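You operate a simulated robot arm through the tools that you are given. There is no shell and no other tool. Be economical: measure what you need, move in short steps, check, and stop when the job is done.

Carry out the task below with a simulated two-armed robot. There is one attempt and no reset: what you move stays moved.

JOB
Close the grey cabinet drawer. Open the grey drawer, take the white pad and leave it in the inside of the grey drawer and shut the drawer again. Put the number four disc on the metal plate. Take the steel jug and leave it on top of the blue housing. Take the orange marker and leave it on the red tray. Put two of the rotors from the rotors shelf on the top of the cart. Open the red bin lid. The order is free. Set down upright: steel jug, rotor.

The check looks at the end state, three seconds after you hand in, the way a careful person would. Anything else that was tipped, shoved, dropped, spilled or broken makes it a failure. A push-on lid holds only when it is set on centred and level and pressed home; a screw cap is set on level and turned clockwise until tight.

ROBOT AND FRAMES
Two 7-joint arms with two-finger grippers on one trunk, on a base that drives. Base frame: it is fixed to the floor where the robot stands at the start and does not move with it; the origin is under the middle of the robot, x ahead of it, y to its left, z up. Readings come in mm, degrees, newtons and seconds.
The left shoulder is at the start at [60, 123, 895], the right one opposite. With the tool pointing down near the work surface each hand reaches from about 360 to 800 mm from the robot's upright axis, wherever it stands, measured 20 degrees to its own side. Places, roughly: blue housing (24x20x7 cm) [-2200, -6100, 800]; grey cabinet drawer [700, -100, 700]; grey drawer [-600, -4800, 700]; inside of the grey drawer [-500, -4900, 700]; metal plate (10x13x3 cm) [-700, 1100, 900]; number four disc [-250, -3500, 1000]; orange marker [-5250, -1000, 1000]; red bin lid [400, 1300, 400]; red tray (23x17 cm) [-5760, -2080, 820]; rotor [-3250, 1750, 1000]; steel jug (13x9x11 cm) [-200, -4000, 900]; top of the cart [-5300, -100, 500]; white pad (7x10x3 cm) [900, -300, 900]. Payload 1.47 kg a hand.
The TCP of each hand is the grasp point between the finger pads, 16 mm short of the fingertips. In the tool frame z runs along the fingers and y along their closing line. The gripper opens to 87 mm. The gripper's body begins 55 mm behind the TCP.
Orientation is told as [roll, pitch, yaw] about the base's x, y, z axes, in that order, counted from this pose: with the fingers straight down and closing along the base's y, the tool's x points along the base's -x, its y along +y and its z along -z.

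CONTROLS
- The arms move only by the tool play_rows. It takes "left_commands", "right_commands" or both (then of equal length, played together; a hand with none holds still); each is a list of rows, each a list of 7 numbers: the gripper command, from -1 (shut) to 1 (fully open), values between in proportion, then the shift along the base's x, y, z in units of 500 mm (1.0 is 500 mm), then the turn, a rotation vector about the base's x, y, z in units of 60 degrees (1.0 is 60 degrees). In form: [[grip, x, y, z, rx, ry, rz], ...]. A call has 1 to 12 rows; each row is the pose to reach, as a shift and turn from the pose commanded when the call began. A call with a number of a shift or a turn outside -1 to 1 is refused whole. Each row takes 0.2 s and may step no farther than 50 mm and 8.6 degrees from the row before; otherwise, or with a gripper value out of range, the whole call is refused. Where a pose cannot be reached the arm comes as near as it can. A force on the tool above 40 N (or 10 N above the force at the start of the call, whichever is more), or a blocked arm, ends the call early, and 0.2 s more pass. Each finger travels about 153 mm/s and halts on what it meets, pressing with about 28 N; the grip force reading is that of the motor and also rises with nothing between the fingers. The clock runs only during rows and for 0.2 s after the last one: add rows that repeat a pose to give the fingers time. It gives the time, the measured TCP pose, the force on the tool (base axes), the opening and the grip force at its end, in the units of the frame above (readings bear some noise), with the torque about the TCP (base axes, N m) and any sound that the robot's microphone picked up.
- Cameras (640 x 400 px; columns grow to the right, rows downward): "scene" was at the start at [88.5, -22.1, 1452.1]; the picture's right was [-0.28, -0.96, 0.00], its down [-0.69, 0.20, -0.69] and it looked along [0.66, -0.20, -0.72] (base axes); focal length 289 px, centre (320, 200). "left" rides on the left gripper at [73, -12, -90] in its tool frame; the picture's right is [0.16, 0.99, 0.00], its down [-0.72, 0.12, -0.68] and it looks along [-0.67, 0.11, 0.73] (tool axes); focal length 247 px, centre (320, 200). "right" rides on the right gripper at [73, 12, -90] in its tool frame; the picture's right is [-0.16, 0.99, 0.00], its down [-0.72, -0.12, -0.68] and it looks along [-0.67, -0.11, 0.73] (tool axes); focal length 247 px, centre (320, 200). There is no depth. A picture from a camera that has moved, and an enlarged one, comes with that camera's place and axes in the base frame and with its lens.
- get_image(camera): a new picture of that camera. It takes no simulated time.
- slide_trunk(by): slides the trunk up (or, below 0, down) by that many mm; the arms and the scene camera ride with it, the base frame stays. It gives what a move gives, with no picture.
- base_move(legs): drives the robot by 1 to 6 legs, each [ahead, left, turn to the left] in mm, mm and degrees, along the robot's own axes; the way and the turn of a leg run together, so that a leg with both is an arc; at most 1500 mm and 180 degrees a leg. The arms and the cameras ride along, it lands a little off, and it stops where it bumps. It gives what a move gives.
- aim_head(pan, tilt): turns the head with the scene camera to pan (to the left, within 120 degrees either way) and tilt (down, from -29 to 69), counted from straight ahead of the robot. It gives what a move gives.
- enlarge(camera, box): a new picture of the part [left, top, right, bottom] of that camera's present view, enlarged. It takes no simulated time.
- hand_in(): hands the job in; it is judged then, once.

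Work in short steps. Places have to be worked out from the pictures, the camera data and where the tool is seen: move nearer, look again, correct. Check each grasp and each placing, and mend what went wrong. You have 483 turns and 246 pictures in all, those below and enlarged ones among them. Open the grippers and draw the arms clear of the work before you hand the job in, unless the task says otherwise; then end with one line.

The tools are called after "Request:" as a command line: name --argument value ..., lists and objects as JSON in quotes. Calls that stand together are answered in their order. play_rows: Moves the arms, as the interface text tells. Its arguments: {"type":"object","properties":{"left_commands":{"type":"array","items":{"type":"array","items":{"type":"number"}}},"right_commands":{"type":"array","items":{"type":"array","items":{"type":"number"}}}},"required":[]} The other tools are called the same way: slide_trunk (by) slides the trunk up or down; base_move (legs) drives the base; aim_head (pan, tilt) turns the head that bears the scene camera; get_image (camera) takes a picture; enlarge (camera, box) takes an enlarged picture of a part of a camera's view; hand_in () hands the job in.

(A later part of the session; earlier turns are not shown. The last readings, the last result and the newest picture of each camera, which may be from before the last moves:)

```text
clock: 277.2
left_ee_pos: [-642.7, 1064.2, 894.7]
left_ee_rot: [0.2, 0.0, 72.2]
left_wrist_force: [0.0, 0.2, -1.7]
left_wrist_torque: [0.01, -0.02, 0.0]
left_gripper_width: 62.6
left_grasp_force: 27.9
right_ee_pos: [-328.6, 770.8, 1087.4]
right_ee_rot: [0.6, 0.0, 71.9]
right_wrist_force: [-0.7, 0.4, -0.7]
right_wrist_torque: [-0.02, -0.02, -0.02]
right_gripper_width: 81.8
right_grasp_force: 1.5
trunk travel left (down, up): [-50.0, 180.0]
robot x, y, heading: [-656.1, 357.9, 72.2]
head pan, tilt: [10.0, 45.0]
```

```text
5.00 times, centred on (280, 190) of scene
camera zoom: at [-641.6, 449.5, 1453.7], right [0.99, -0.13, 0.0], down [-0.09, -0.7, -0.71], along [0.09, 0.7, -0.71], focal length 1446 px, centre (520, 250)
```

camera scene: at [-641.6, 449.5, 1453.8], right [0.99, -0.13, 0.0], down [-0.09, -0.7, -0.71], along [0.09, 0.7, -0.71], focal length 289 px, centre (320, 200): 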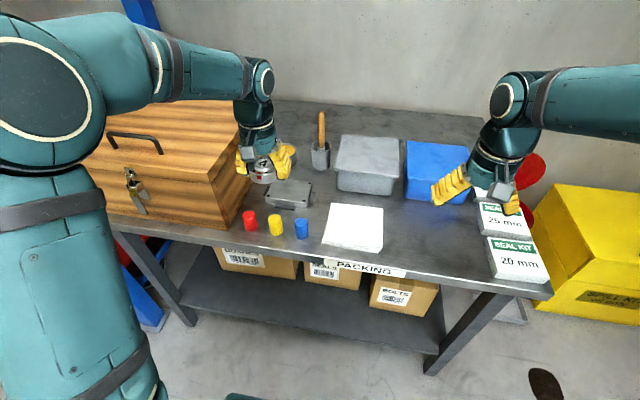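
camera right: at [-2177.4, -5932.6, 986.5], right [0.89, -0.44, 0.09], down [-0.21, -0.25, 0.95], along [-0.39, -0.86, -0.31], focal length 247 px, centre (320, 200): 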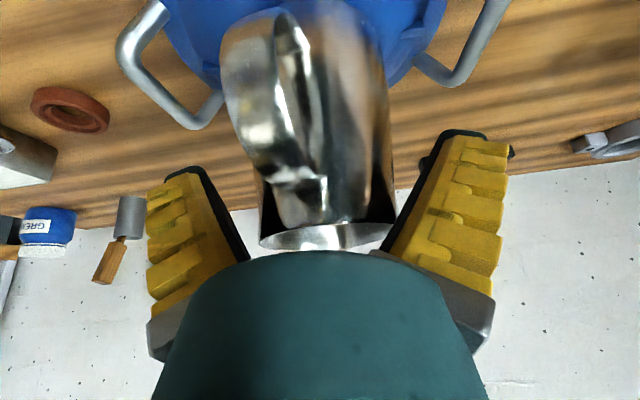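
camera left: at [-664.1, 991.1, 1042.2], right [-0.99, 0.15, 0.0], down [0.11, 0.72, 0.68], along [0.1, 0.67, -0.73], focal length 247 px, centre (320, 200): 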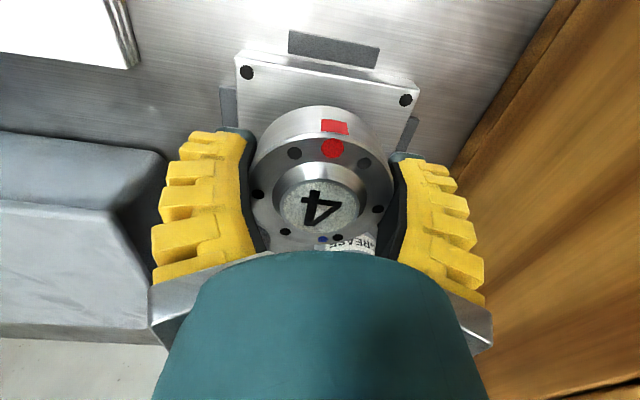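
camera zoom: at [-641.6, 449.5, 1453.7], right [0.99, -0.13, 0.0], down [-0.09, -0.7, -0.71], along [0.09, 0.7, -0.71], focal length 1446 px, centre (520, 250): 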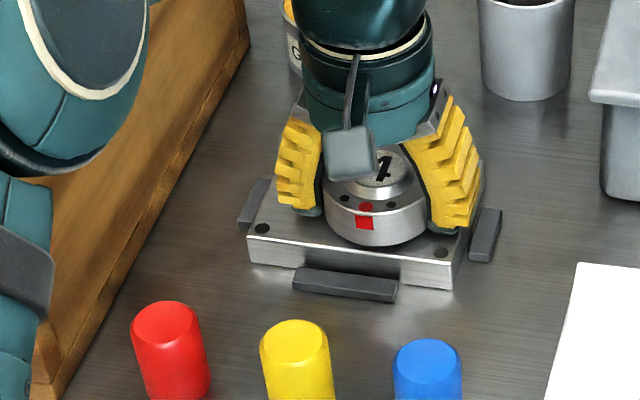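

Still not touching; the plate is lower than reckoned, and the disc stands a bit to the front. I shift 12 mm back and continue down.

Request:
play_rows --left_commands '[[-1, -0.008, 0.026, 0, 0, 0, 0], [-1, -0.008, 0.026, -0.006, 0, 0, 0], [-1, -0.008, 0.026, -0.01, 0, 0, 0]]'

Request:
play_rows --left_commands '[[-1, 0, 0, -0.004, 0, 0, 0], [-1, 0, 0, -0.008, 0, 0, 0]]'

Request:
play_rows --left_commands '[[-1, 0, 0, -0.004, 0, 0, 0], [-1, 0, 0, -0.008, 0, 0, 0]]'

Request:
enlarge --camera "scene" --box '[240, 150, 320, 230]'

```text
clock: 278.0
left_ee_pos: [-647.3, 1077.0, 889.4]
left_ee_rot: [0.1, 0.0, 72.0]
left_wrist_force: [-0.7, -0.4, -1.5]
left_wrist_torque: [0.01, 0.03, -0.02]
left_gripper_width: 62.8
left_grasp_force: 27.9
right_ee_pos: [-328.4, 771.3, 1087.4]
right_ee_rot: [0.5, 0.1, 71.9]
right_wrist_force: [0.1, 0.3, -0.4]
right_wrist_torque: [0.01, 0.03, 0.0]
right_gripper_width: 82.2
right_grasp_force: 1.2
trunk travel left (down, up): [-50.0, 180.0]
robot x, y, heading: [-654.3, 359.9, 72.5]
head pan, tilt: [10.0, 45.0]
```

```text
clock: 278.6
left_ee_pos: [-646.2, 1077.1, 887.6]
left_ee_rot: [0.1, -0.1, 72.1]
left_wrist_force: [-0.9, -4.1, 14.6]
left_wrist_torque: [0.34, -0.15, -0.05]
left_gripper_width: 63.3
left_grasp_force: 28.3
right_ee_pos: [-329.0, 769.8, 1087.3]
right_ee_rot: [0.5, -0.1, 71.9]
right_wrist_force: [0.2, -0.1, -0.3]
right_wrist_torque: [0.0, -0.04, 0.05]
right_gripper_width: 82.3
right_grasp_force: 1.6
trunk travel left (down, up): [-50.0, 180.0]
robot x, y, heading: [-659.0, 356.4, 72.4]
head pan, tilt: [10.0, 45.0]
```

```text
clock: 279.2
left_ee_pos: [-647.6, 1078.4, 886.1]
left_ee_rot: [0.2, -0.5, 72.2]
left_wrist_force: [0.2, 2.9, 33.2]
left_wrist_torque: [-0.27, -0.3, -0.21]
left_gripper_width: 63.9
left_grasp_force: 28.2
right_ee_pos: [-328.9, 769.1, 1088.8]
right_ee_rot: [0.6, 0.0, 71.9]
right_wrist_force: [0.5, -1.0, -0.1]
right_wrist_torque: [0.03, 0.0, -0.02]
right_gripper_width: 82.1
right_grasp_force: 1.0
trunk travel left (down, up): [-50.0, 180.0]
robot x, y, heading: [-657.7, 360.0, 72.4]
head pan, tilt: [10.0, 45.0]
```

```text
5.00 times, centred on (280, 190) of scene
camera zoom: at [-641.7, 446.6, 1454.2], right [0.99, -0.13, 0.0], down [-0.09, -0.7, -0.71], along [0.09, 0.7, -0.71], focal length 1446 px, centre (520, 250)
```

zoom: 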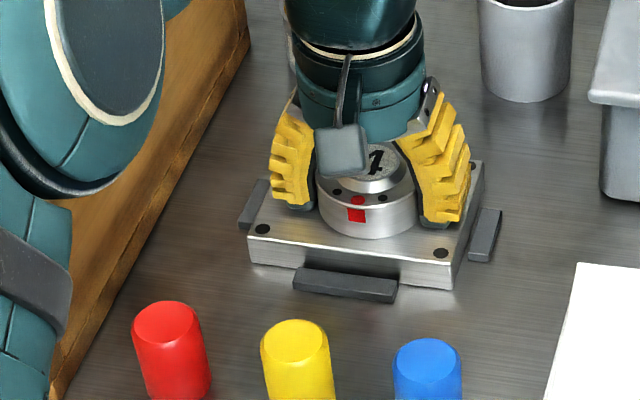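

The disc is seated on the plate. I ease the pressure, open and lift straight up.

Request:
play_rows --left_commands '[[-1, 0, 0, 0.004, 0, 0, 0], [0.6, 0, 0, 0.004, 0, 0, 0], [1, 0, 0, 0.004, 0, 0, 0], [1, 0, 0, 0.03, 0, 0, 0], [1, 0, 0, 0.09, 0, 0, 0], [1, 0, 0, 0.17, 0, 0, 0], [1, 0, 0, 0.25, 0, 0, 0], [1, 0, 0, 0.33, 0, 0, 0], [1, -0.02, -0.06, 0.38, 0, 0, 0]]'

Request:
enlarge --camera "scene" --box '[230, 140, 350, 240]'

```text
clock: 281.2
left_ee_pos: [-660.7, 1043.4, 1071.4]
left_ee_rot: [0.2, 0.1, 72.0]
left_wrist_force: [0.4, -0.6, 0.5]
left_wrist_torque: [0.01, 0.02, 0.02]
left_gripper_width: 87.3
left_grasp_force: 0.0
right_ee_pos: [-327.8, 769.7, 1088.1]
right_ee_rot: [0.6, -0.1, 72.0]
right_wrist_force: [0.0, 0.3, 0.8]
right_wrist_torque: [0.03, -0.03, -0.01]
right_gripper_width: 82.0
right_grasp_force: 1.2
trunk travel left (down, up): [-50.0, 180.0]
robot x, y, heading: [-657.5, 361.1, 72.6]
head pan, tilt: [10.0, 45.0]
```

```text
4.00 times, centred on (290, 190) of scene
camera zoom: at [-642.2, 447.5, 1454.0], right [0.99, -0.13, 0.0], down [-0.09, -0.7, -0.71], along [0.09, 0.7, -0.71], focal length 1157 px, centre (440, 240)
```

zoom: 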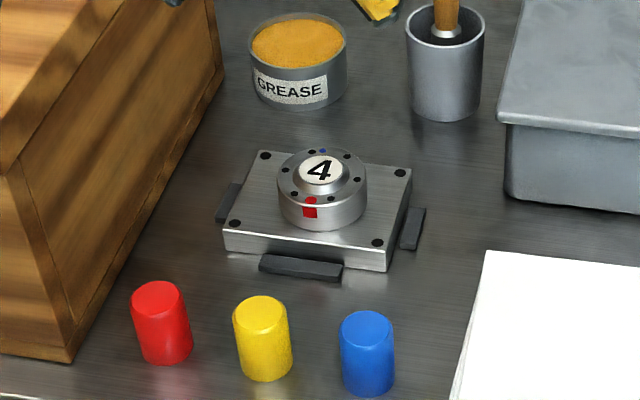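

Disc 4 rests on the plate, nothing else disturbed. I back off and look left toward the rotor shelf.

Request:
base_move --legs '[[-400, 0, 0]]'

Request:
aim_head --pan 65 --tilt 15

Request:
get_image --camera "scene"

```text
clock: 283.7
left_ee_pos: [-779.0, 658.9, 1070.5]
left_ee_rot: [0.2, 0.0, 71.9]
left_wrist_force: [-0.2, 0.0, 0.0]
left_wrist_torque: [0.02, -0.02, 0.03]
left_gripper_width: 86.9
left_grasp_force: 0.0
right_ee_pos: [-449.6, 382.2, 1087.2]
right_ee_rot: [0.7, 0.0, 71.7]
right_wrist_force: [0.3, 0.1, 0.7]
right_wrist_torque: [0.02, -0.03, -0.01]
right_gripper_width: 82.1
right_grasp_force: 0.9
trunk travel left (down, up): [-50.0, 180.0]
robot x, y, heading: [-780.0, -28.9, 72.4]
head pan, tilt: [10.0, 45.0]
```

```text
clock: 284.9
left_ee_pos: [-779.4, 659.7, 1069.3]
left_ee_rot: [0.2, 0.0, 71.8]
left_wrist_force: [0.7, 0.5, 0.6]
left_wrist_torque: [-0.02, 0.0, 0.01]
left_gripper_width: 86.9
left_grasp_force: 0.1
right_ee_pos: [-449.4, 383.1, 1088.5]
right_ee_rot: [0.6, 0.0, 71.7]
right_wrist_force: [0.5, -0.8, -0.4]
right_wrist_torque: [-0.01, -0.02, 0.0]
right_gripper_width: 81.9
right_grasp_force: 0.4
trunk travel left (down, up): [-50.0, 180.0]
robot x, y, heading: [-782.9, -22.3, 72.3]
head pan, tilt: [65.0, 15.0]
```

```text
110 pictures are left
camera scene: at [-843.4, 46.4, 1500.5], right [0.68, 0.73, 0.0], down [0.19, -0.18, -0.97], along [-0.71, 0.66, -0.26], focal length 289 px, centre (320, 200)
```

scene: 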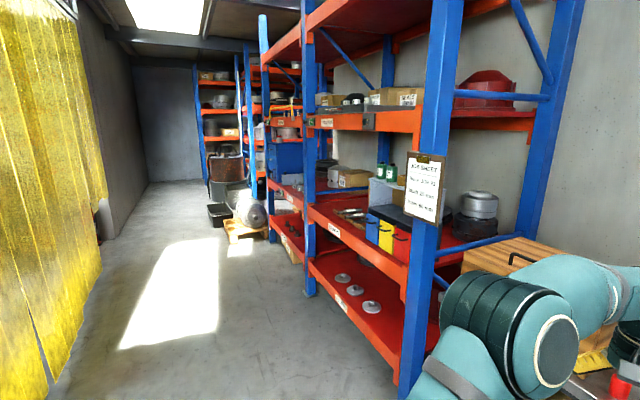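

Racks line the wall; the rotor shelf lies at the second bay. I retract the left arm, then drive down the aisle.

Request:
play_rows --left_commands '[[1, -0.02, -0.085, 0, 0, 0, 0], [1, -0.045, -0.17, 0, 0, 0, 0], [1, -0.07, -0.255, 0, 0, 0, 0], [1, -0.09, -0.34, 0, 0, 0, 0], [1, -0.11, -0.42, 0, 0, 0, 0]]'

Request:
base_move --legs '[[0, 0, 88.8], [1400, 0, 0], [1300, 0, 0]]'

Request:
aim_head --pan -70 --tilt 20

Request:
get_image --camera "scene"

```text
clock: 286.1
left_ee_pos: [-835.2, 446.6, 1070.6]
left_ee_rot: [0.1, 0.0, 71.8]
left_wrist_force: [0.4, 0.7, 0.8]
left_wrist_torque: [0.0, 0.01, 0.0]
left_gripper_width: 86.9
left_grasp_force: 0.0
right_ee_pos: [-450.9, 382.8, 1087.9]
right_ee_rot: [0.6, 0.0, 71.7]
right_wrist_force: [-0.2, -0.7, -1.0]
right_wrist_torque: [-0.02, 0.01, 0.04]
right_gripper_width: 81.8
right_grasp_force: 1.3
trunk travel left (down, up): [-50.0, 180.0]
robot x, y, heading: [-777.3, -26.7, 72.2]
head pan, tilt: [65.0, 15.0]
```

```text
clock: 302.9
left_ee_pos: [-3791.9, 837.1, 1070.2]
left_ee_rot: [0.3, 0.2, 160.0]
left_wrist_force: [-0.9, -0.2, 0.8]
left_wrist_torque: [-0.01, -0.01, 0.02]
left_gripper_width: 87.0
left_grasp_force: 0.0
right_ee_pos: [-3714.2, 1219.0, 1087.2]
right_ee_rot: [0.6, 0.0, 159.9]
right_wrist_force: [-1.2, 0.1, 0.6]
right_wrist_torque: [-0.01, -0.03, 0.02]
right_gripper_width: 82.2
right_grasp_force: 0.4
trunk travel left (down, up): [-50.0, 180.0]
robot x, y, heading: [-3314.2, 877.4, 160.5]
head pan, tilt: [65.0, 15.0]
```

```text
clock: 305.1
left_ee_pos: [-3790.9, 837.0, 1068.9]
left_ee_rot: [0.2, 0.0, 160.0]
left_wrist_force: [-0.1, 0.7, -0.8]
left_wrist_torque: [0.0, -0.03, -0.01]
left_gripper_width: 87.3
left_grasp_force: 0.2
right_ee_pos: [-3714.1, 1219.8, 1088.4]
right_ee_rot: [0.7, 0.0, 159.8]
right_wrist_force: [0.4, 0.3, -0.8]
right_wrist_torque: [0.0, -0.01, -0.01]
right_gripper_width: 82.4
right_grasp_force: 1.2
trunk travel left (down, up): [-50.0, 180.0]
robot x, y, heading: [-3313.1, 874.9, 160.6]
head pan, tilt: [-70.0, 20.0]
```

```text
109 pictures are left
camera scene: at [-3322.7, 973.5, 1492.4], right [1.0, 0.01, 0.0], down [0.0, -0.34, -0.94], along [-0.01, 0.94, -0.34], focal length 289 px, centre (320, 200)
```

scene: 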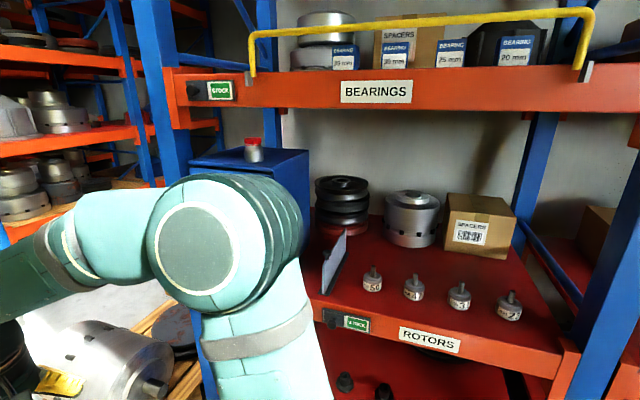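

The ROTORS shelf holds four small rotors with upright shafts. I turn to face it and look closely.

Request:
base_move --legs '[[0, 0, -87]]'

Request:
aim_head --pan -15 --tilt 30

Request:
get_image --camera "scene"

```text
clock: 309.2
left_ee_pos: [-3373.7, 1351.8, 1069.8]
left_ee_rot: [0.2, 0.0, 72.3]
left_wrist_force: [-1.3, 0.8, -0.2]
left_wrist_torque: [-0.01, 0.02, -0.01]
left_gripper_width: 87.2
left_grasp_force: 0.1
right_ee_pos: [-2988.3, 1289.8, 1088.5]
right_ee_rot: [0.6, 0.0, 72.1]
right_wrist_force: [-0.2, 0.4, 0.0]
right_wrist_torque: [-0.01, -0.02, 0.01]
right_gripper_width: 82.1
right_grasp_force: 0.9
trunk travel left (down, up): [-50.0, 180.0]
robot x, y, heading: [-3317.0, 873.8, 72.8]
head pan, tilt: [-70.0, 20.0]
```

```text
clock: 310.5
left_ee_pos: [-3371.9, 1351.5, 1070.8]
left_ee_rot: [0.1, 0.0, 72.4]
left_wrist_force: [-0.8, 0.2, 0.5]
left_wrist_torque: [0.01, 0.01, 0.01]
left_gripper_width: 87.0
left_grasp_force: 0.1
right_ee_pos: [-2988.1, 1289.2, 1086.9]
right_ee_rot: [0.6, 0.0, 72.1]
right_wrist_force: [0.4, -0.9, -0.4]
right_wrist_torque: [0.02, 0.04, 0.0]
right_gripper_width: 82.3
right_grasp_force: 1.0
trunk travel left (down, up): [-50.0, 180.0]
robot x, y, heading: [-3311.8, 878.4, 72.5]
head pan, tilt: [-15.0, 30.0]
```

```text
108 pictures are left
camera scene: at [-3261.3, 963.0, 1476.4], right [0.84, -0.53, 0.0], down [-0.27, -0.42, -0.87], along [0.46, 0.73, -0.5], focal length 289 px, centre (320, 200)
```

scene: 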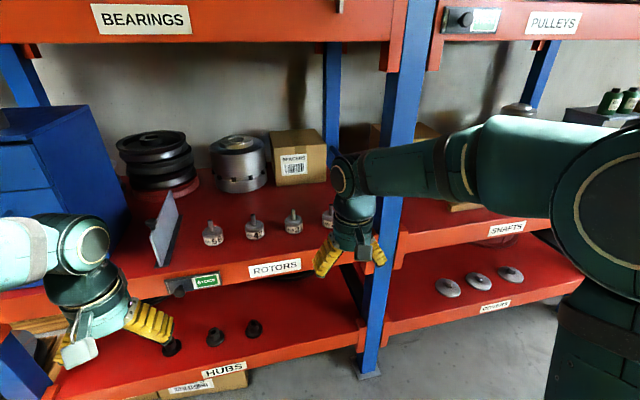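

I move in front of the rotors (half way first).

Request:
base_move --legs '[[160, -150, 0]]'

Request:
aim_head --pan 0 --tilt 35

Request:
get_image --camera "scene"

Request:
get_image --camera "left"

Request:
get_image --camera "right"

```text
clock: 312.4
left_ee_pos: [-3181.7, 1462.1, 1069.3]
left_ee_rot: [0.2, 0.1, 72.3]
left_wrist_force: [-0.1, 0.3, 0.4]
left_wrist_torque: [-0.01, -0.01, -0.02]
left_gripper_width: 87.1
left_grasp_force: 0.0
right_ee_pos: [-2797.5, 1400.3, 1086.5]
right_ee_rot: [0.6, 0.0, 72.2]
right_wrist_force: [-0.1, 0.4, -0.4]
right_wrist_torque: [-0.04, 0.04, -0.01]
right_gripper_width: 82.1
right_grasp_force: 0.7
trunk travel left (down, up): [-50.0, 180.0]
robot x, y, heading: [-3116.7, 986.0, 72.5]
head pan, tilt: [-15.0, 30.0]
```

```text
clock: 313.2
left_ee_pos: [-3181.4, 1461.9, 1069.4]
left_ee_rot: [0.2, 0.0, 72.4]
left_wrist_force: [0.7, 0.3, -0.4]
left_wrist_torque: [0.01, 0.02, -0.01]
left_gripper_width: 87.3
left_grasp_force: 0.0
right_ee_pos: [-2797.3, 1400.7, 1086.7]
right_ee_rot: [0.5, -0.1, 72.1]
right_wrist_force: [0.0, -0.3, 0.3]
right_wrist_torque: [-0.02, 0.02, 0.01]
right_gripper_width: 82.0
right_grasp_force: 1.2
trunk travel left (down, up): [-50.0, 180.0]
robot x, y, heading: [-3120.1, 988.7, 72.9]
head pan, tilt: [0.0, 35.0]
```

```text
107 pictures are left
camera scene: at [-3092.5, 1081.0, 1468.6], right [0.95, -0.3, 0.0], down [-0.17, -0.55, -0.82], along [0.24, 0.78, -0.57], focal length 289 px, centre (320, 200)
```

scene: 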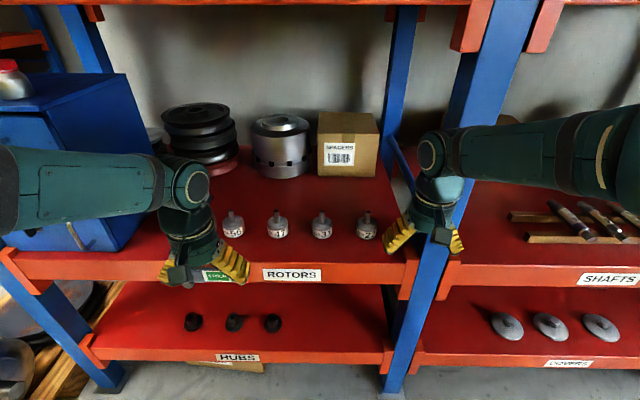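

```text
106 pictures are left
camera left: at [-3192.6, 1389.6, 1160.2], right [-0.99, 0.15, 0.0], down [0.11, 0.72, 0.68], along [0.1, 0.67, -0.73], focal length 247 px, centre (320, 200)
```

left: 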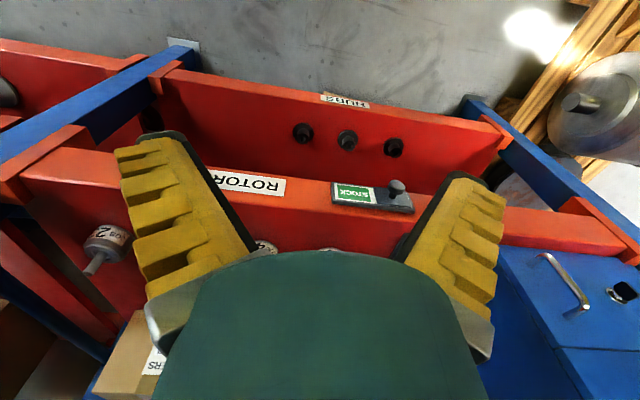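

```text
105 pictures are left
camera right: at [-2830.3, 1335.3, 1177.8], right [-0.89, 0.45, 0.01], down [0.34, 0.65, 0.68], along [0.3, 0.61, -0.73], focal length 247 px, centre (320, 200)
```

right: 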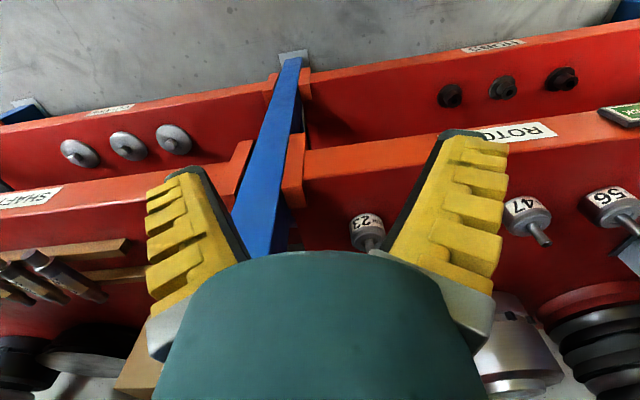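

Request:
enlarge --camera "scene" --box '[200, 190, 400, 290]'

```text
3.20 times, centred on (300, 240) of scene
camera zoom: at [-3092.5, 1081.0, 1468.6], right [0.95, -0.3, 0.0], down [-0.17, -0.55, -0.82], along [0.24, 0.78, -0.57], focal length 926 px, centre (384, 72)
```

zoom: 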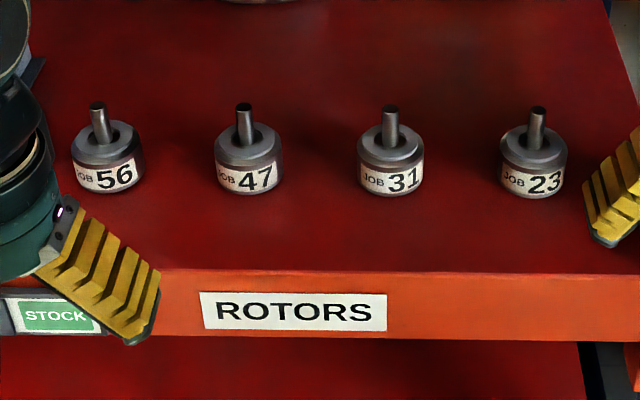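

Rotors: "47" at ≈(-3014,1795), "31" at ≈(-2881,1747), body centre z≈874, Ø≈67. The rack's upright is close on the right, so I'll take 47 with the left hand first. Right hand back, then drive 150 ahead.

Request:
play_rows --right_commands '[[1, -0.025, -0.08, 0, 0, 0, 0], [1, -0.05, -0.16, 0, 0, 0, 0], [1, -0.075, -0.24, 0, 0, 0, 0]]'

Request:
base_move --legs '[[150, 0, 0]]'

Request:
get_image --camera "scene"

Request:
get_image --camera "left"

```text
clock: 314.0
left_ee_pos: [-3181.5, 1460.4, 1071.3]
left_ee_rot: [0.2, 0.0, 72.3]
left_wrist_force: [-0.9, 0.1, 0.1]
left_wrist_torque: [0.03, 0.03, -0.01]
left_gripper_width: 87.1
left_grasp_force: 0.0
right_ee_pos: [-2834.1, 1279.3, 1086.0]
right_ee_rot: [0.5, -0.1, 72.1]
right_wrist_force: [-0.6, 0.4, 0.2]
right_wrist_torque: [0.02, -0.01, -0.01]
right_gripper_width: 87.0
right_grasp_force: 0.1
trunk travel left (down, up): [-50.0, 180.0]
robot x, y, heading: [-3124.8, 988.1, 72.7]
head pan, tilt: [0.0, 35.0]
```

```text
clock: 315.4
left_ee_pos: [-3136.2, 1603.3, 1069.0]
left_ee_rot: [0.2, 0.1, 72.2]
left_wrist_force: [0.0, 1.0, -0.2]
left_wrist_torque: [-0.04, 0.0, 0.05]
left_gripper_width: 87.1
left_grasp_force: 0.1
right_ee_pos: [-2787.6, 1421.4, 1085.1]
right_ee_rot: [0.6, 0.1, 71.9]
right_wrist_force: [-0.1, 0.1, 0.0]
right_wrist_torque: [0.0, -0.02, 0.01]
right_gripper_width: 86.9
right_grasp_force: 0.0
trunk travel left (down, up): [-50.0, 180.0]
robot x, y, heading: [-3078.3, 1127.6, 72.7]
head pan, tilt: [0.0, 35.0]
```

```text
103 pictures are left
camera scene: at [-3047.6, 1223.1, 1468.5], right [0.95, -0.3, 0.0], down [-0.17, -0.55, -0.82], along [0.25, 0.78, -0.57], focal length 289 px, centre (320, 200)
```

scene: 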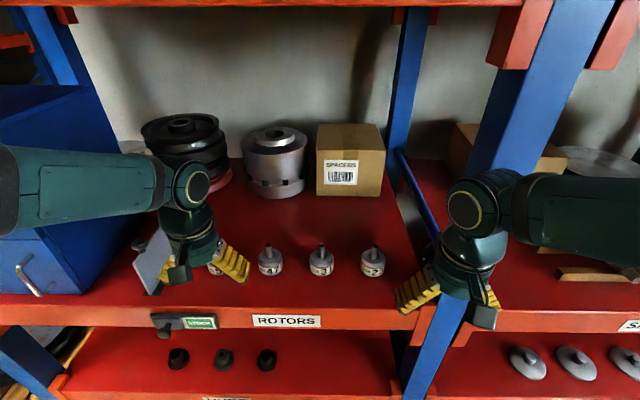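

```text
102 pictures are left
camera left: at [-3146.7, 1531.7, 1159.8], right [-0.99, 0.15, 0.0], down [0.11, 0.72, 0.68], along [0.1, 0.67, -0.73], focal length 247 px, centre (320, 200)
```

left: 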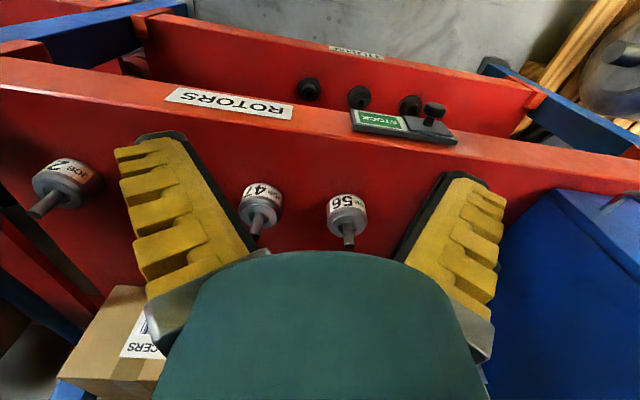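

I bring the left hand above rotor 47.

Request:
play_rows --left_commands '[[1, 0.05, 0.075, 0, 0, 0, 0], [1, 0.1, 0.15, 0, 0, 0, 0], [1, 0.15, 0.225, 0, 0, 0, 0], [1, 0.2, 0.3, 0, 0, 0, 0], [1, 0.246, 0.366, -0.02, 0, 0, 0], [1, 0.246, 0.366, -0.1, 0, 0, 0]]'

Request:
get_image --camera "left"

Request:
get_image --camera "scene"

```text
clock: 316.8
left_ee_pos: [-3015.6, 1786.6, 1020.3]
left_ee_rot: [0.1, 0.0, 72.1]
left_wrist_force: [-0.3, -0.5, 0.7]
left_wrist_torque: [0.0, 0.04, 0.02]
left_gripper_width: 87.0
left_grasp_force: 0.1
right_ee_pos: [-2790.5, 1421.2, 1085.1]
right_ee_rot: [0.6, 0.0, 71.9]
right_wrist_force: [-0.2, -0.1, -0.3]
right_wrist_torque: [0.02, -0.02, -0.03]
right_gripper_width: 86.9
right_grasp_force: 0.0
trunk travel left (down, up): [-50.0, 180.0]
robot x, y, heading: [-3083.0, 1130.6, 72.5]
head pan, tilt: [0.0, 35.0]
```

```text
101 pictures are left
camera left: at [-3026.2, 1713.9, 1110.7], right [-0.99, 0.15, 0.0], down [0.11, 0.72, 0.68], along [0.1, 0.67, -0.73], focal length 247 px, centre (320, 200)
```

left: 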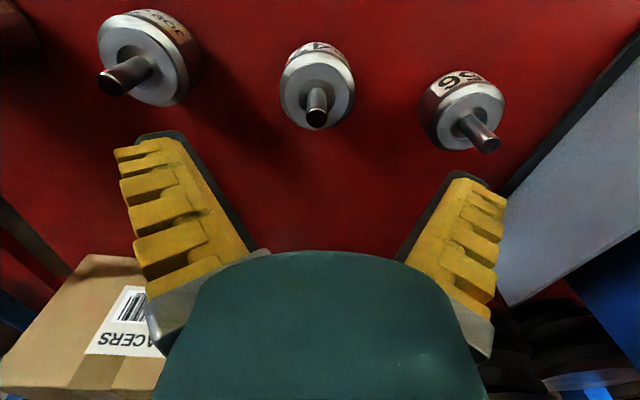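

```text
100 pictures are left
camera scene: at [-3048.4, 1221.8, 1468.6], right [0.95, -0.3, 0.0], down [-0.17, -0.55, -0.82], along [0.25, 0.78, -0.57], focal length 289 px, centre (320, 200)
```

scene: 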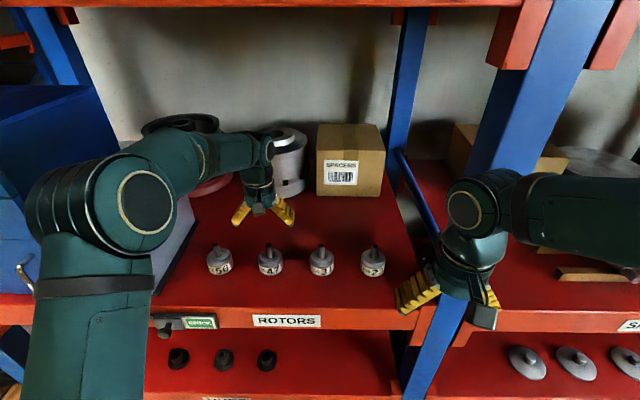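

Nearly aligned (3–4 mm off). I descend onto rotor 47.

Request:
play_rows --left_commands '[[1, 0.006, 0.008, -0.08, 0, 0, 0], [1, 0.006, 0.008, -0.16, 0, 0, 0], [1, 0.006, 0.008, -0.22, 0, 0, 0], [1, 0.006, 0.008, -0.26, 0, 0, 0], [1, 0.006, 0.008, -0.276, 0, 0, 0]]'

Request:
get_image --camera "left"

```text
clock: 318.0
left_ee_pos: [-3009.5, 1788.7, 882.5]
left_ee_rot: [0.1, -0.1, 72.2]
left_wrist_force: [-0.7, -2.2, 8.5]
left_wrist_torque: [0.06, -0.09, 0.02]
left_gripper_width: 86.8
left_grasp_force: 0.1
right_ee_pos: [-2788.5, 1420.7, 1086.9]
right_ee_rot: [0.7, 0.0, 71.9]
right_wrist_force: [0.3, -0.4, -0.3]
right_wrist_torque: [-0.01, 0.02, 0.02]
right_gripper_width: 86.9
right_grasp_force: 0.0
trunk travel left (down, up): [-50.0, 180.0]
robot x, y, heading: [-3080.1, 1125.2, 72.5]
head pan, tilt: [0.0, 35.0]
```

```text
99 pictures are left
camera left: at [-3021.2, 1717.3, 971.8], right [-0.99, 0.15, 0.0], down [0.11, 0.72, 0.68], along [0.1, 0.67, -0.73], focal length 247 px, centre (320, 200)
```

left: 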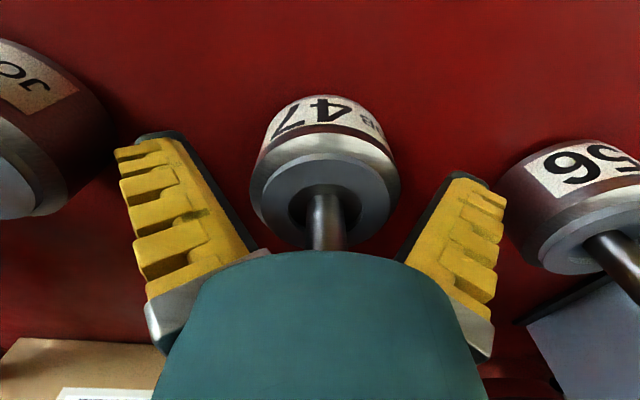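

A light push from the shaft against the palm; I rise 4 mm and close.

Request:
play_rows --left_commands '[[1, 0, 0, 0.009, 0, 0, 0], [0.6, 0, 0, 0.009, 0, 0, 0], [-1, 0, 0, 0.009, 0, 0, 0], [-1, 0, 0, 0.009, 0, 0, 0], [-1, 0, 0, 0.009, 0, 0, 0]]'

Request:
get_image --camera "left"

```text
clock: 319.2
left_ee_pos: [-3010.0, 1789.9, 885.9]
left_ee_rot: [0.2, -0.1, 72.1]
left_wrist_force: [-2.9, 1.5, 1.4]
left_wrist_torque: [0.05, 0.18, -0.02]
left_gripper_width: 64.8
left_grasp_force: 28.0
right_ee_pos: [-2789.0, 1420.7, 1084.8]
right_ee_rot: [0.6, 0.0, 71.9]
right_wrist_force: [0.3, -0.1, 0.0]
right_wrist_torque: [0.0, 0.0, 0.04]
right_gripper_width: 87.0
right_grasp_force: 0.0
trunk travel left (down, up): [-50.0, 180.0]
robot x, y, heading: [-3078.5, 1127.3, 72.3]
head pan, tilt: [0.0, 35.0]
```

```text
98 pictures are left
camera left: at [-3021.8, 1718.2, 975.8], right [-0.99, 0.15, 0.0], down [0.11, 0.72, 0.68], along [0.1, 0.67, -0.73], focal length 247 px, centre (320, 200)
```

left: 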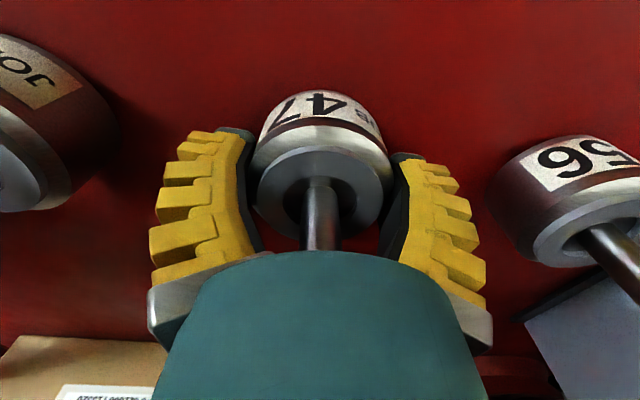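

Gripped (64.8 mm). I lift and draw it out of the shelf.

Request:
play_rows --left_commands '[[-1, 0, 0, 0.03, 0, 0, 0], [-1, 0, 0, 0.08, 0, 0, 0], [-1, 0, 0, 0.15, 0, 0, 0], [-1, 0, 0, 0.22, 0, 0, 0], [-1, 0, 0, 0.3, 0, 0, 0], [-1, -0.03, -0.07, 0.34, 0, 0, 0], [-1, -0.06, -0.15, 0.36, 0, 0, 0], [-1, -0.09, -0.23, 0.37, 0, 0, 0], [-1, -0.12, -0.31, 0.37, 0, 0, 0], [-1, -0.15, -0.39, 0.37, 0, 0, 0]]'

Request:
get_image --camera "left"

```text
clock: 321.4
left_ee_pos: [-3085.8, 1593.7, 1073.4]
left_ee_rot: [0.1, 0.0, 72.1]
left_wrist_force: [-0.1, 0.4, -9.2]
left_wrist_torque: [0.02, -0.01, -0.03]
left_gripper_width: 63.9
left_grasp_force: 28.3
right_ee_pos: [-2788.5, 1419.5, 1086.1]
right_ee_rot: [0.6, 0.0, 71.8]
right_wrist_force: [0.4, 0.1, 0.4]
right_wrist_torque: [-0.01, -0.04, -0.04]
right_gripper_width: 87.0
right_grasp_force: 0.1
trunk travel left (down, up): [-50.0, 180.0]
robot x, y, heading: [-3077.9, 1129.1, 72.5]
head pan, tilt: [0.0, 35.0]
```

```text
97 pictures are left
camera left: at [-3097.9, 1522.3, 1163.2], right [-0.99, 0.15, 0.0], down [0.11, 0.72, 0.68], along [0.1, 0.67, -0.73], focal length 247 px, centre (320, 200)
```

left: 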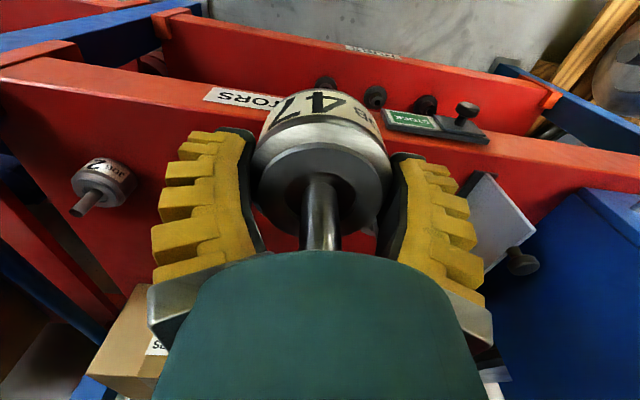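

Rotor 47 in the left hand (≈0.9 kg). I sidestep 170 mm left, so the right forearm clears the rack's upright, and look at rotor 31.

Request:
base_move --legs '[[0, 170, 0]]'

Request:
get_image --camera "scene"

Request:
get_image --camera "right"

```text
clock: 323.6
left_ee_pos: [-3253.0, 1648.9, 1071.9]
left_ee_rot: [0.0, 0.1, 72.1]
left_wrist_force: [-0.4, -0.2, -9.6]
left_wrist_torque: [-0.04, -0.02, -0.02]
left_gripper_width: 63.8
left_grasp_force: 28.0
right_ee_pos: [-2954.2, 1473.5, 1086.1]
right_ee_rot: [0.7, 0.0, 71.9]
right_wrist_force: [-0.3, -0.2, 0.4]
right_wrist_torque: [0.0, 0.0, 0.02]
right_gripper_width: 86.9
right_grasp_force: 0.0
trunk travel left (down, up): [-50.0, 180.0]
robot x, y, heading: [-3246.4, 1178.7, 72.4]
head pan, tilt: [0.0, 35.0]
```

```text
96 pictures are left
camera scene: at [-3214.6, 1275.0, 1468.5], right [0.95, -0.3, 0.0], down [-0.17, -0.55, -0.82], along [0.25, 0.78, -0.57], focal length 289 px, centre (320, 200)
```

scene: 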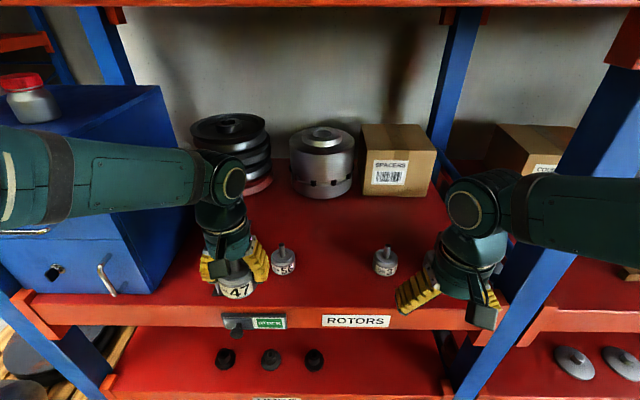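

```text
95 pictures are left
camera right: at [-2988.6, 1408.5, 1175.7], right [-0.89, 0.46, 0.01], down [0.34, 0.65, 0.68], along [0.3, 0.61, -0.73], focal length 247 px, centre (320, 200)
```

right: 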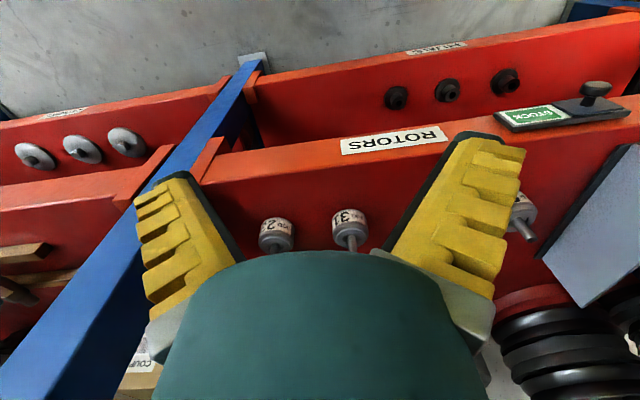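

Rotor 31 at ≈(-2880,1746). I move the right hand over it.

Request:
play_rows --right_commands '[[1, 0.025, 0.085, 0, 0, 0, 0], [1, 0.05, 0.17, 0, 0, 0, 0], [1, 0.075, 0.26, 0, 0, 0, 0], [1, 0.1, 0.35, 0, 0, 0, 0], [1, 0.125, 0.44, -0.02, 0, 0, 0], [1, 0.147, 0.53, -0.04, 0, 0, 0], [1, 0.148, 0.543, -0.12, 0, 0, 0]]'

Request:
get_image --camera "right"

Request:
get_image --camera "scene"

```text
clock: 325.2
left_ee_pos: [-3251.6, 1648.4, 1071.3]
left_ee_rot: [0.2, 0.1, 72.1]
left_wrist_force: [-0.2, 0.7, -9.3]
left_wrist_torque: [0.02, 0.02, -0.02]
left_gripper_width: 64.0
left_grasp_force: 28.0
right_ee_pos: [-2881.1, 1747.8, 1025.4]
right_ee_rot: [0.7, 0.0, 71.9]
right_wrist_force: [0.6, -1.0, -0.9]
right_wrist_torque: [-0.06, 0.0, 0.01]
right_gripper_width: 87.1
right_grasp_force: 0.1
trunk travel left (down, up): [-50.0, 180.0]
robot x, y, heading: [-3244.6, 1181.4, 72.5]
head pan, tilt: [0.0, 35.0]
```

```text
94 pictures are left
camera right: at [-2914.3, 1683.0, 1116.6], right [-0.89, 0.46, 0.01], down [0.34, 0.65, 0.68], along [0.3, 0.61, -0.73], focal length 247 px, centre (320, 200)
```

right: 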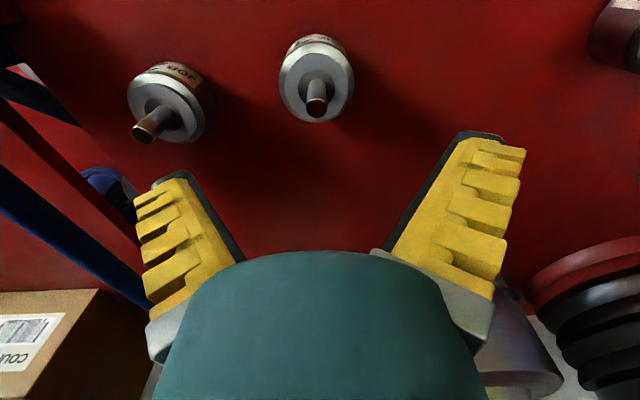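

```text
93 pictures are left
camera scene: at [-3213.9, 1274.8, 1468.5], right [0.95, -0.3, 0.0], down [-0.17, -0.55, -0.82], along [0.25, 0.78, -0.57], focal length 289 px, centre (320, 200)
```

scene: 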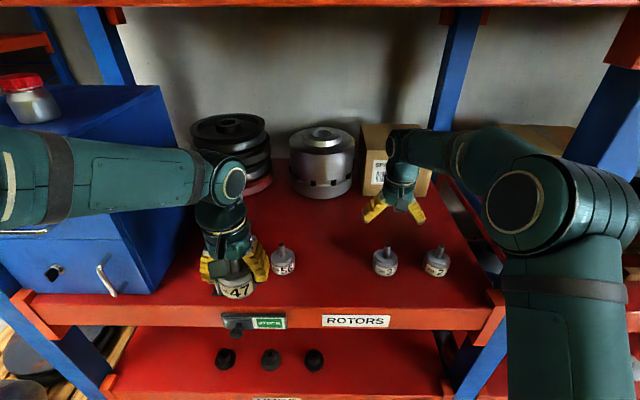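

Aligned. I descend and close on rotor 31.

Request:
play_rows --right_commands '[[1, 0, 0, -0.08, 0, 0, 0], [1, 0, 0, -0.16, 0, 0, 0], [1, 0, 0, -0.22, 0, 0, 0], [1, 0, 0, -0.26, 0, 0, 0], [1, 0, 0, -0.278, 0, 0, 0], [0.6, 0, 0, -0.278, 0, 0, 0], [-1, 0, 0, -0.278, 0, 0, 0], [-1, 0, 0, -0.278, 0, 0, 0], [-1, 0, 0, -0.278, 0, 0, 0]]'

Request:
get_image --camera "right"

```text
clock: 327.2
left_ee_pos: [-3251.3, 1648.7, 1071.5]
left_ee_rot: [0.2, 0.0, 72.2]
left_wrist_force: [0.0, 0.3, -9.0]
left_wrist_torque: [0.0, 0.01, -0.04]
left_gripper_width: 63.4
left_grasp_force: 27.8
right_ee_pos: [-2880.4, 1745.2, 888.1]
right_ee_rot: [0.7, 0.2, 71.8]
right_wrist_force: [2.5, -0.2, -0.4]
right_wrist_torque: [-0.14, -0.31, 0.07]
right_gripper_width: 64.1
right_grasp_force: 27.6
trunk travel left (down, up): [-50.0, 180.0]
robot x, y, heading: [-3243.9, 1178.5, 72.6]
head pan, tilt: [0.0, 35.0]
```

```text
92 pictures are left
camera right: at [-2913.4, 1681.1, 978.2], right [-0.89, 0.46, 0.01], down [0.34, 0.65, 0.68], along [0.3, 0.61, -0.73], focal length 247 px, centre (320, 200)
```

right: 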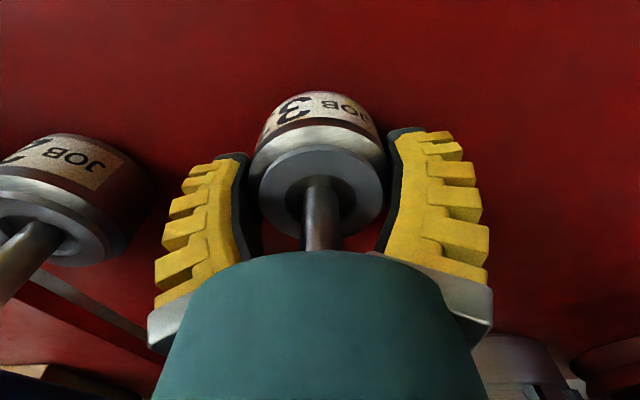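

Gripped. I lift and draw it straight out.

Request:
play_rows --right_commands '[[-1, 0, 0, 0.03, 0, 0, 0], [-1, 0, 0, 0.08, 0, 0, 0], [-1, 0, 0, 0.15, 0, 0, 0], [-1, 0, 0, 0.22, 0, 0, 0], [-1, 0, 0, 0.3, 0, 0, 0], [-1, -0.024, -0.08, 0.34, 0, 0, 0], [-1, -0.048, -0.16, 0.36, 0, 0, 0], [-1, -0.072, -0.24, 0.37, 0, 0, 0], [-1, -0.096, -0.32, 0.37, 0, 0, 0], [-1, -0.12, -0.4, 0.37, 0, 0, 0], [-1, -0.144, -0.48, 0.37, 0, 0, 0]]'

Request:
base_move --legs '[[-450, 0, 0]]'

Request:
get_image --camera "scene"

```text
clock: 329.6
left_ee_pos: [-3251.5, 1647.0, 1073.3]
left_ee_rot: [0.2, 0.1, 72.1]
left_wrist_force: [0.0, -0.1, -9.8]
left_wrist_torque: [0.01, 0.02, 0.02]
left_gripper_width: 63.7
left_grasp_force: 27.9
right_ee_pos: [-2954.9, 1501.6, 1071.3]
right_ee_rot: [0.5, 0.1, 71.9]
right_wrist_force: [0.4, -0.3, -8.4]
right_wrist_torque: [0.03, 0.02, 0.01]
right_gripper_width: 63.8
right_grasp_force: 28.7
trunk travel left (down, up): [-50.0, 180.0]
robot x, y, heading: [-3242.9, 1180.1, 72.6]
head pan, tilt: [0.0, 35.0]
```

```text
clock: 332.3
left_ee_pos: [-3390.4, 1215.6, 1072.8]
left_ee_rot: [0.2, 0.1, 72.6]
left_wrist_force: [-0.3, -0.2, -8.7]
left_wrist_torque: [-0.01, 0.04, -0.01]
left_gripper_width: 63.5
left_grasp_force: 28.2
right_ee_pos: [-3091.3, 1074.7, 1072.1]
right_ee_rot: [0.6, 0.1, 72.5]
right_wrist_force: [1.0, 0.0, -8.7]
right_wrist_torque: [0.02, -0.01, 0.01]
right_gripper_width: 64.0
right_grasp_force: 28.2
trunk travel left (down, up): [-50.0, 180.0]
robot x, y, heading: [-3378.8, 746.6, 73.0]
head pan, tilt: [0.0, 35.0]
```

```text
91 pictures are left
camera scene: at [-3349.1, 842.4, 1468.5], right [0.96, -0.29, 0.0], down [-0.17, -0.55, -0.82], along [0.24, 0.78, -0.57], focal length 289 px, centre (320, 200)
```

scene: 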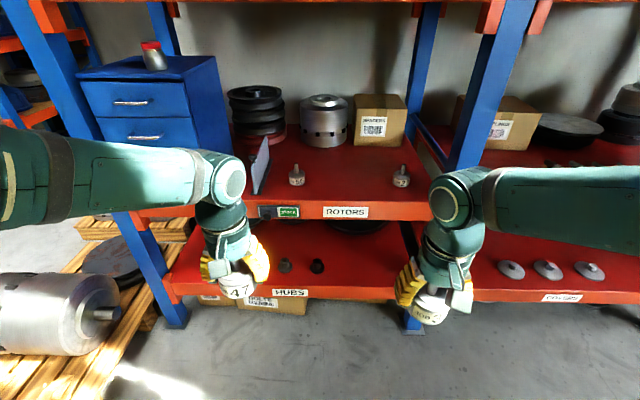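

Both rotors are held, the shelf undisturbed. Now I look left for the way to the cart.

Request:
aim_head --pan 115 --tilt 10

Request:
get_image --camera "scene"

```text
clock: 334.2
left_ee_pos: [-3389.9, 1217.1, 1072.5]
left_ee_rot: [0.3, 0.1, 72.6]
left_wrist_force: [-0.5, 0.0, -9.3]
left_wrist_torque: [0.02, -0.02, -0.01]
left_gripper_width: 63.5
left_grasp_force: 27.6
right_ee_pos: [-3091.4, 1074.7, 1070.6]
right_ee_rot: [0.6, 0.1, 72.4]
right_wrist_force: [-0.1, -0.8, -9.1]
right_wrist_torque: [-0.03, -0.01, 0.0]
right_gripper_width: 63.6
right_grasp_force: 27.8
trunk travel left (down, up): [-50.0, 180.0]
robot x, y, heading: [-3378.2, 744.5, 73.0]
head pan, tilt: [115.0, 10.0]
```

```text
90 pictures are left
camera scene: at [-3466.6, 746.0, 1508.7], right [-0.14, 0.99, 0.0], down [0.17, 0.02, -0.98], along [-0.98, -0.14, -0.17], focal length 289 px, centre (320, 200)
```

scene: 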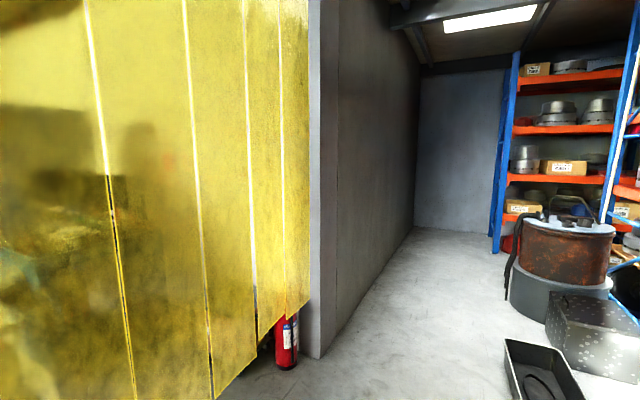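

The aisle is a dead end behind the yellow curtain, so the cart must be reached from the main hall. I drive back east and look.

Request:
base_move --legs '[[0, 0, -90], [1300, 0, 0]]'

Request:
aim_head --pan -90 --tilt 12

Request:
get_image --camera "scene"

```text
clock: 344.5
left_ee_pos: [-1672.8, 386.1, 1071.5]
left_ee_rot: [0.1, 0.1, -17.2]
left_wrist_force: [0.3, -0.5, -9.2]
left_wrist_torque: [0.0, 0.02, -0.04]
left_gripper_width: 63.4
left_grasp_force: 28.6
right_ee_pos: [-1815.3, 86.8, 1071.7]
right_ee_rot: [0.6, 0.1, -17.4]
right_wrist_force: [-0.4, 0.0, -9.2]
right_wrist_torque: [0.0, 0.05, 0.0]
right_gripper_width: 63.5
right_grasp_force: 29.1
trunk travel left (down, up): [-50.0, 180.0]
robot x, y, heading: [-2143.5, 371.9, -16.9]
head pan, tilt: [115.0, 10.0]
```

```text
clock: 347.5
left_ee_pos: [-1673.3, 385.5, 1071.3]
left_ee_rot: [0.1, 0.1, -17.3]
left_wrist_force: [0.4, 1.1, -9.9]
left_wrist_torque: [0.01, 0.06, -0.02]
left_gripper_width: 63.4
left_grasp_force: 28.0
right_ee_pos: [-1813.9, 87.9, 1071.8]
right_ee_rot: [0.5, 0.1, -17.5]
right_wrist_force: [0.0, 0.8, -10.2]
right_wrist_torque: [-0.07, 0.03, 0.0]
right_gripper_width: 63.4
right_grasp_force: 27.8
trunk travel left (down, up): [-50.0, 180.0]
robot x, y, heading: [-2144.2, 374.1, -16.9]
head pan, tilt: [-90.0, 12.0]
```

```text
89 pictures are left
camera scene: at [-2156.5, 282.5, 1505.4], right [-0.96, 0.29, 0.0], down [0.06, 0.2, -0.98], along [-0.28, -0.94, -0.21], focal length 289 px, centre (320, 200)
```

scene: 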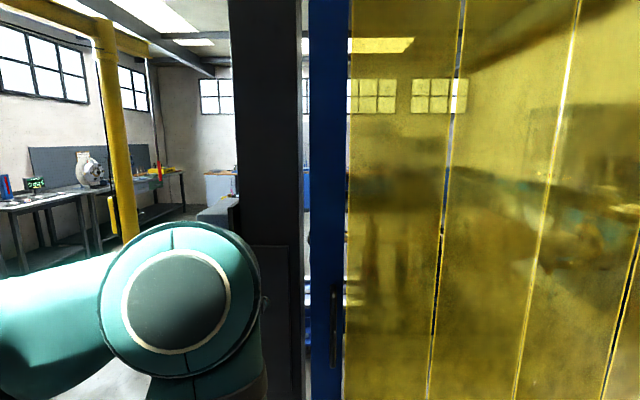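

The curtain ends about x≈-2350. I look more to the front-right to see the gap between the black panel and the dollies.

Request:
aim_head --pan -62 --tilt 25

Request:
get_image --camera "scene"

```text
clock: 348.5
left_ee_pos: [-1673.5, 385.8, 1071.7]
left_ee_rot: [0.1, 0.1, -17.4]
left_wrist_force: [-0.9, -0.1, -9.1]
left_wrist_torque: [0.01, 0.0, 0.0]
left_gripper_width: 63.4
left_grasp_force: 27.5
right_ee_pos: [-1814.1, 86.2, 1070.6]
right_ee_rot: [0.6, 0.1, -17.5]
right_wrist_force: [0.4, 0.0, -9.2]
right_wrist_torque: [0.03, 0.0, -0.02]
right_gripper_width: 63.2
right_grasp_force: 27.4
trunk travel left (down, up): [-50.0, 180.0]
robot x, y, heading: [-2142.5, 373.6, -17.0]
head pan, tilt: [-62.0, 25.0]
```

```text
88 pictures are left
camera scene: at [-2111.8, 281.3, 1484.3], right [-0.98, -0.19, 0.0], down [-0.08, 0.41, -0.91], along [0.17, -0.89, -0.42], focal length 289 px, centre (320, 200)
```

scene: 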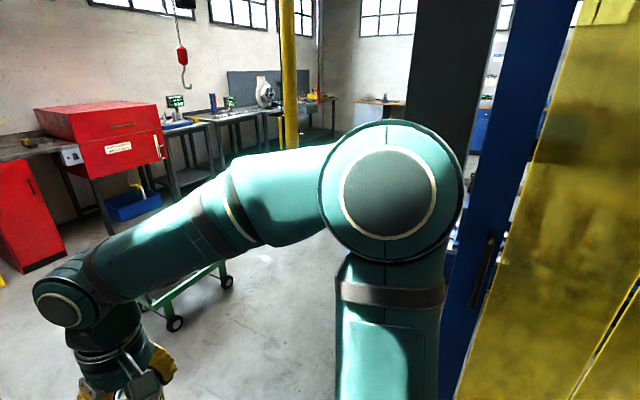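

There is a clear lane at x≈-1600 between the panel and the dolly. I drive through it southward.

Request:
base_move --legs '[[540, 0, 0], [0, 0, -73], [1400, 0, 0]]'

Request:
aim_head --pan -70 --tilt 18

Request:
get_image --camera "scene"

```text
clock: 361.5
left_ee_pos: [-1483.6, -1644.1, 1071.2]
left_ee_rot: [0.2, 0.2, -90.8]
left_wrist_force: [0.2, 0.7, -9.2]
left_wrist_torque: [0.01, -0.03, 0.01]
left_gripper_width: 63.2
left_grasp_force: 27.8
right_ee_pos: [-1810.1, -1592.7, 1071.4]
right_ee_rot: [0.6, 0.1, -91.1]
right_wrist_force: [-0.3, 0.1, -9.0]
right_wrist_torque: [-0.03, -0.05, 0.01]
right_gripper_width: 63.0
right_grasp_force: 28.3
trunk travel left (down, up): [-50.0, 180.0]
robot x, y, heading: [-1628.4, -1198.4, -90.5]
head pan, tilt: [-62.0, 25.0]
```

```text
clock: 362.2
left_ee_pos: [-1483.3, -1643.3, 1070.7]
left_ee_rot: [0.3, 0.1, -90.9]
left_wrist_force: [0.4, 0.8, -10.0]
left_wrist_torque: [0.02, -0.01, 0.01]
left_gripper_width: 63.3
left_grasp_force: 27.8
right_ee_pos: [-1810.3, -1591.8, 1071.4]
right_ee_rot: [0.6, 0.1, -91.0]
right_wrist_force: [-0.7, 0.1, -10.1]
right_wrist_torque: [0.0, 0.0, 0.03]
right_gripper_width: 63.1
right_grasp_force: 28.1
trunk travel left (down, up): [-50.0, 180.0]
robot x, y, heading: [-1626.0, -1195.8, -90.3]
head pan, tilt: [-70.0, 18.0]
```

```text
87 pictures are left
camera scene: at [-1714.0, -1238.6, 1495.6], right [-0.34, 0.94, 0.0], down [0.29, 0.1, -0.95], along [-0.9, -0.32, -0.31], focal length 289 px, centre (320, 200)
```

scene: 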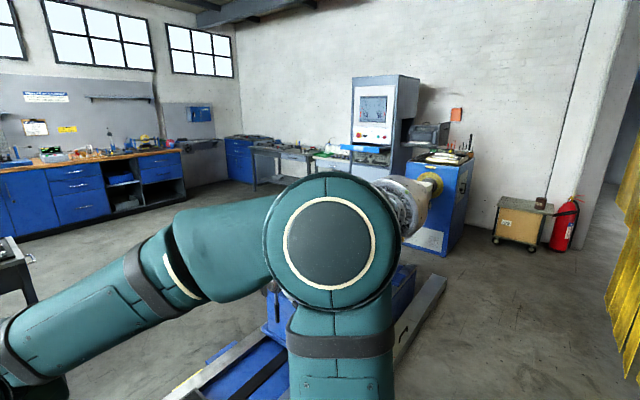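

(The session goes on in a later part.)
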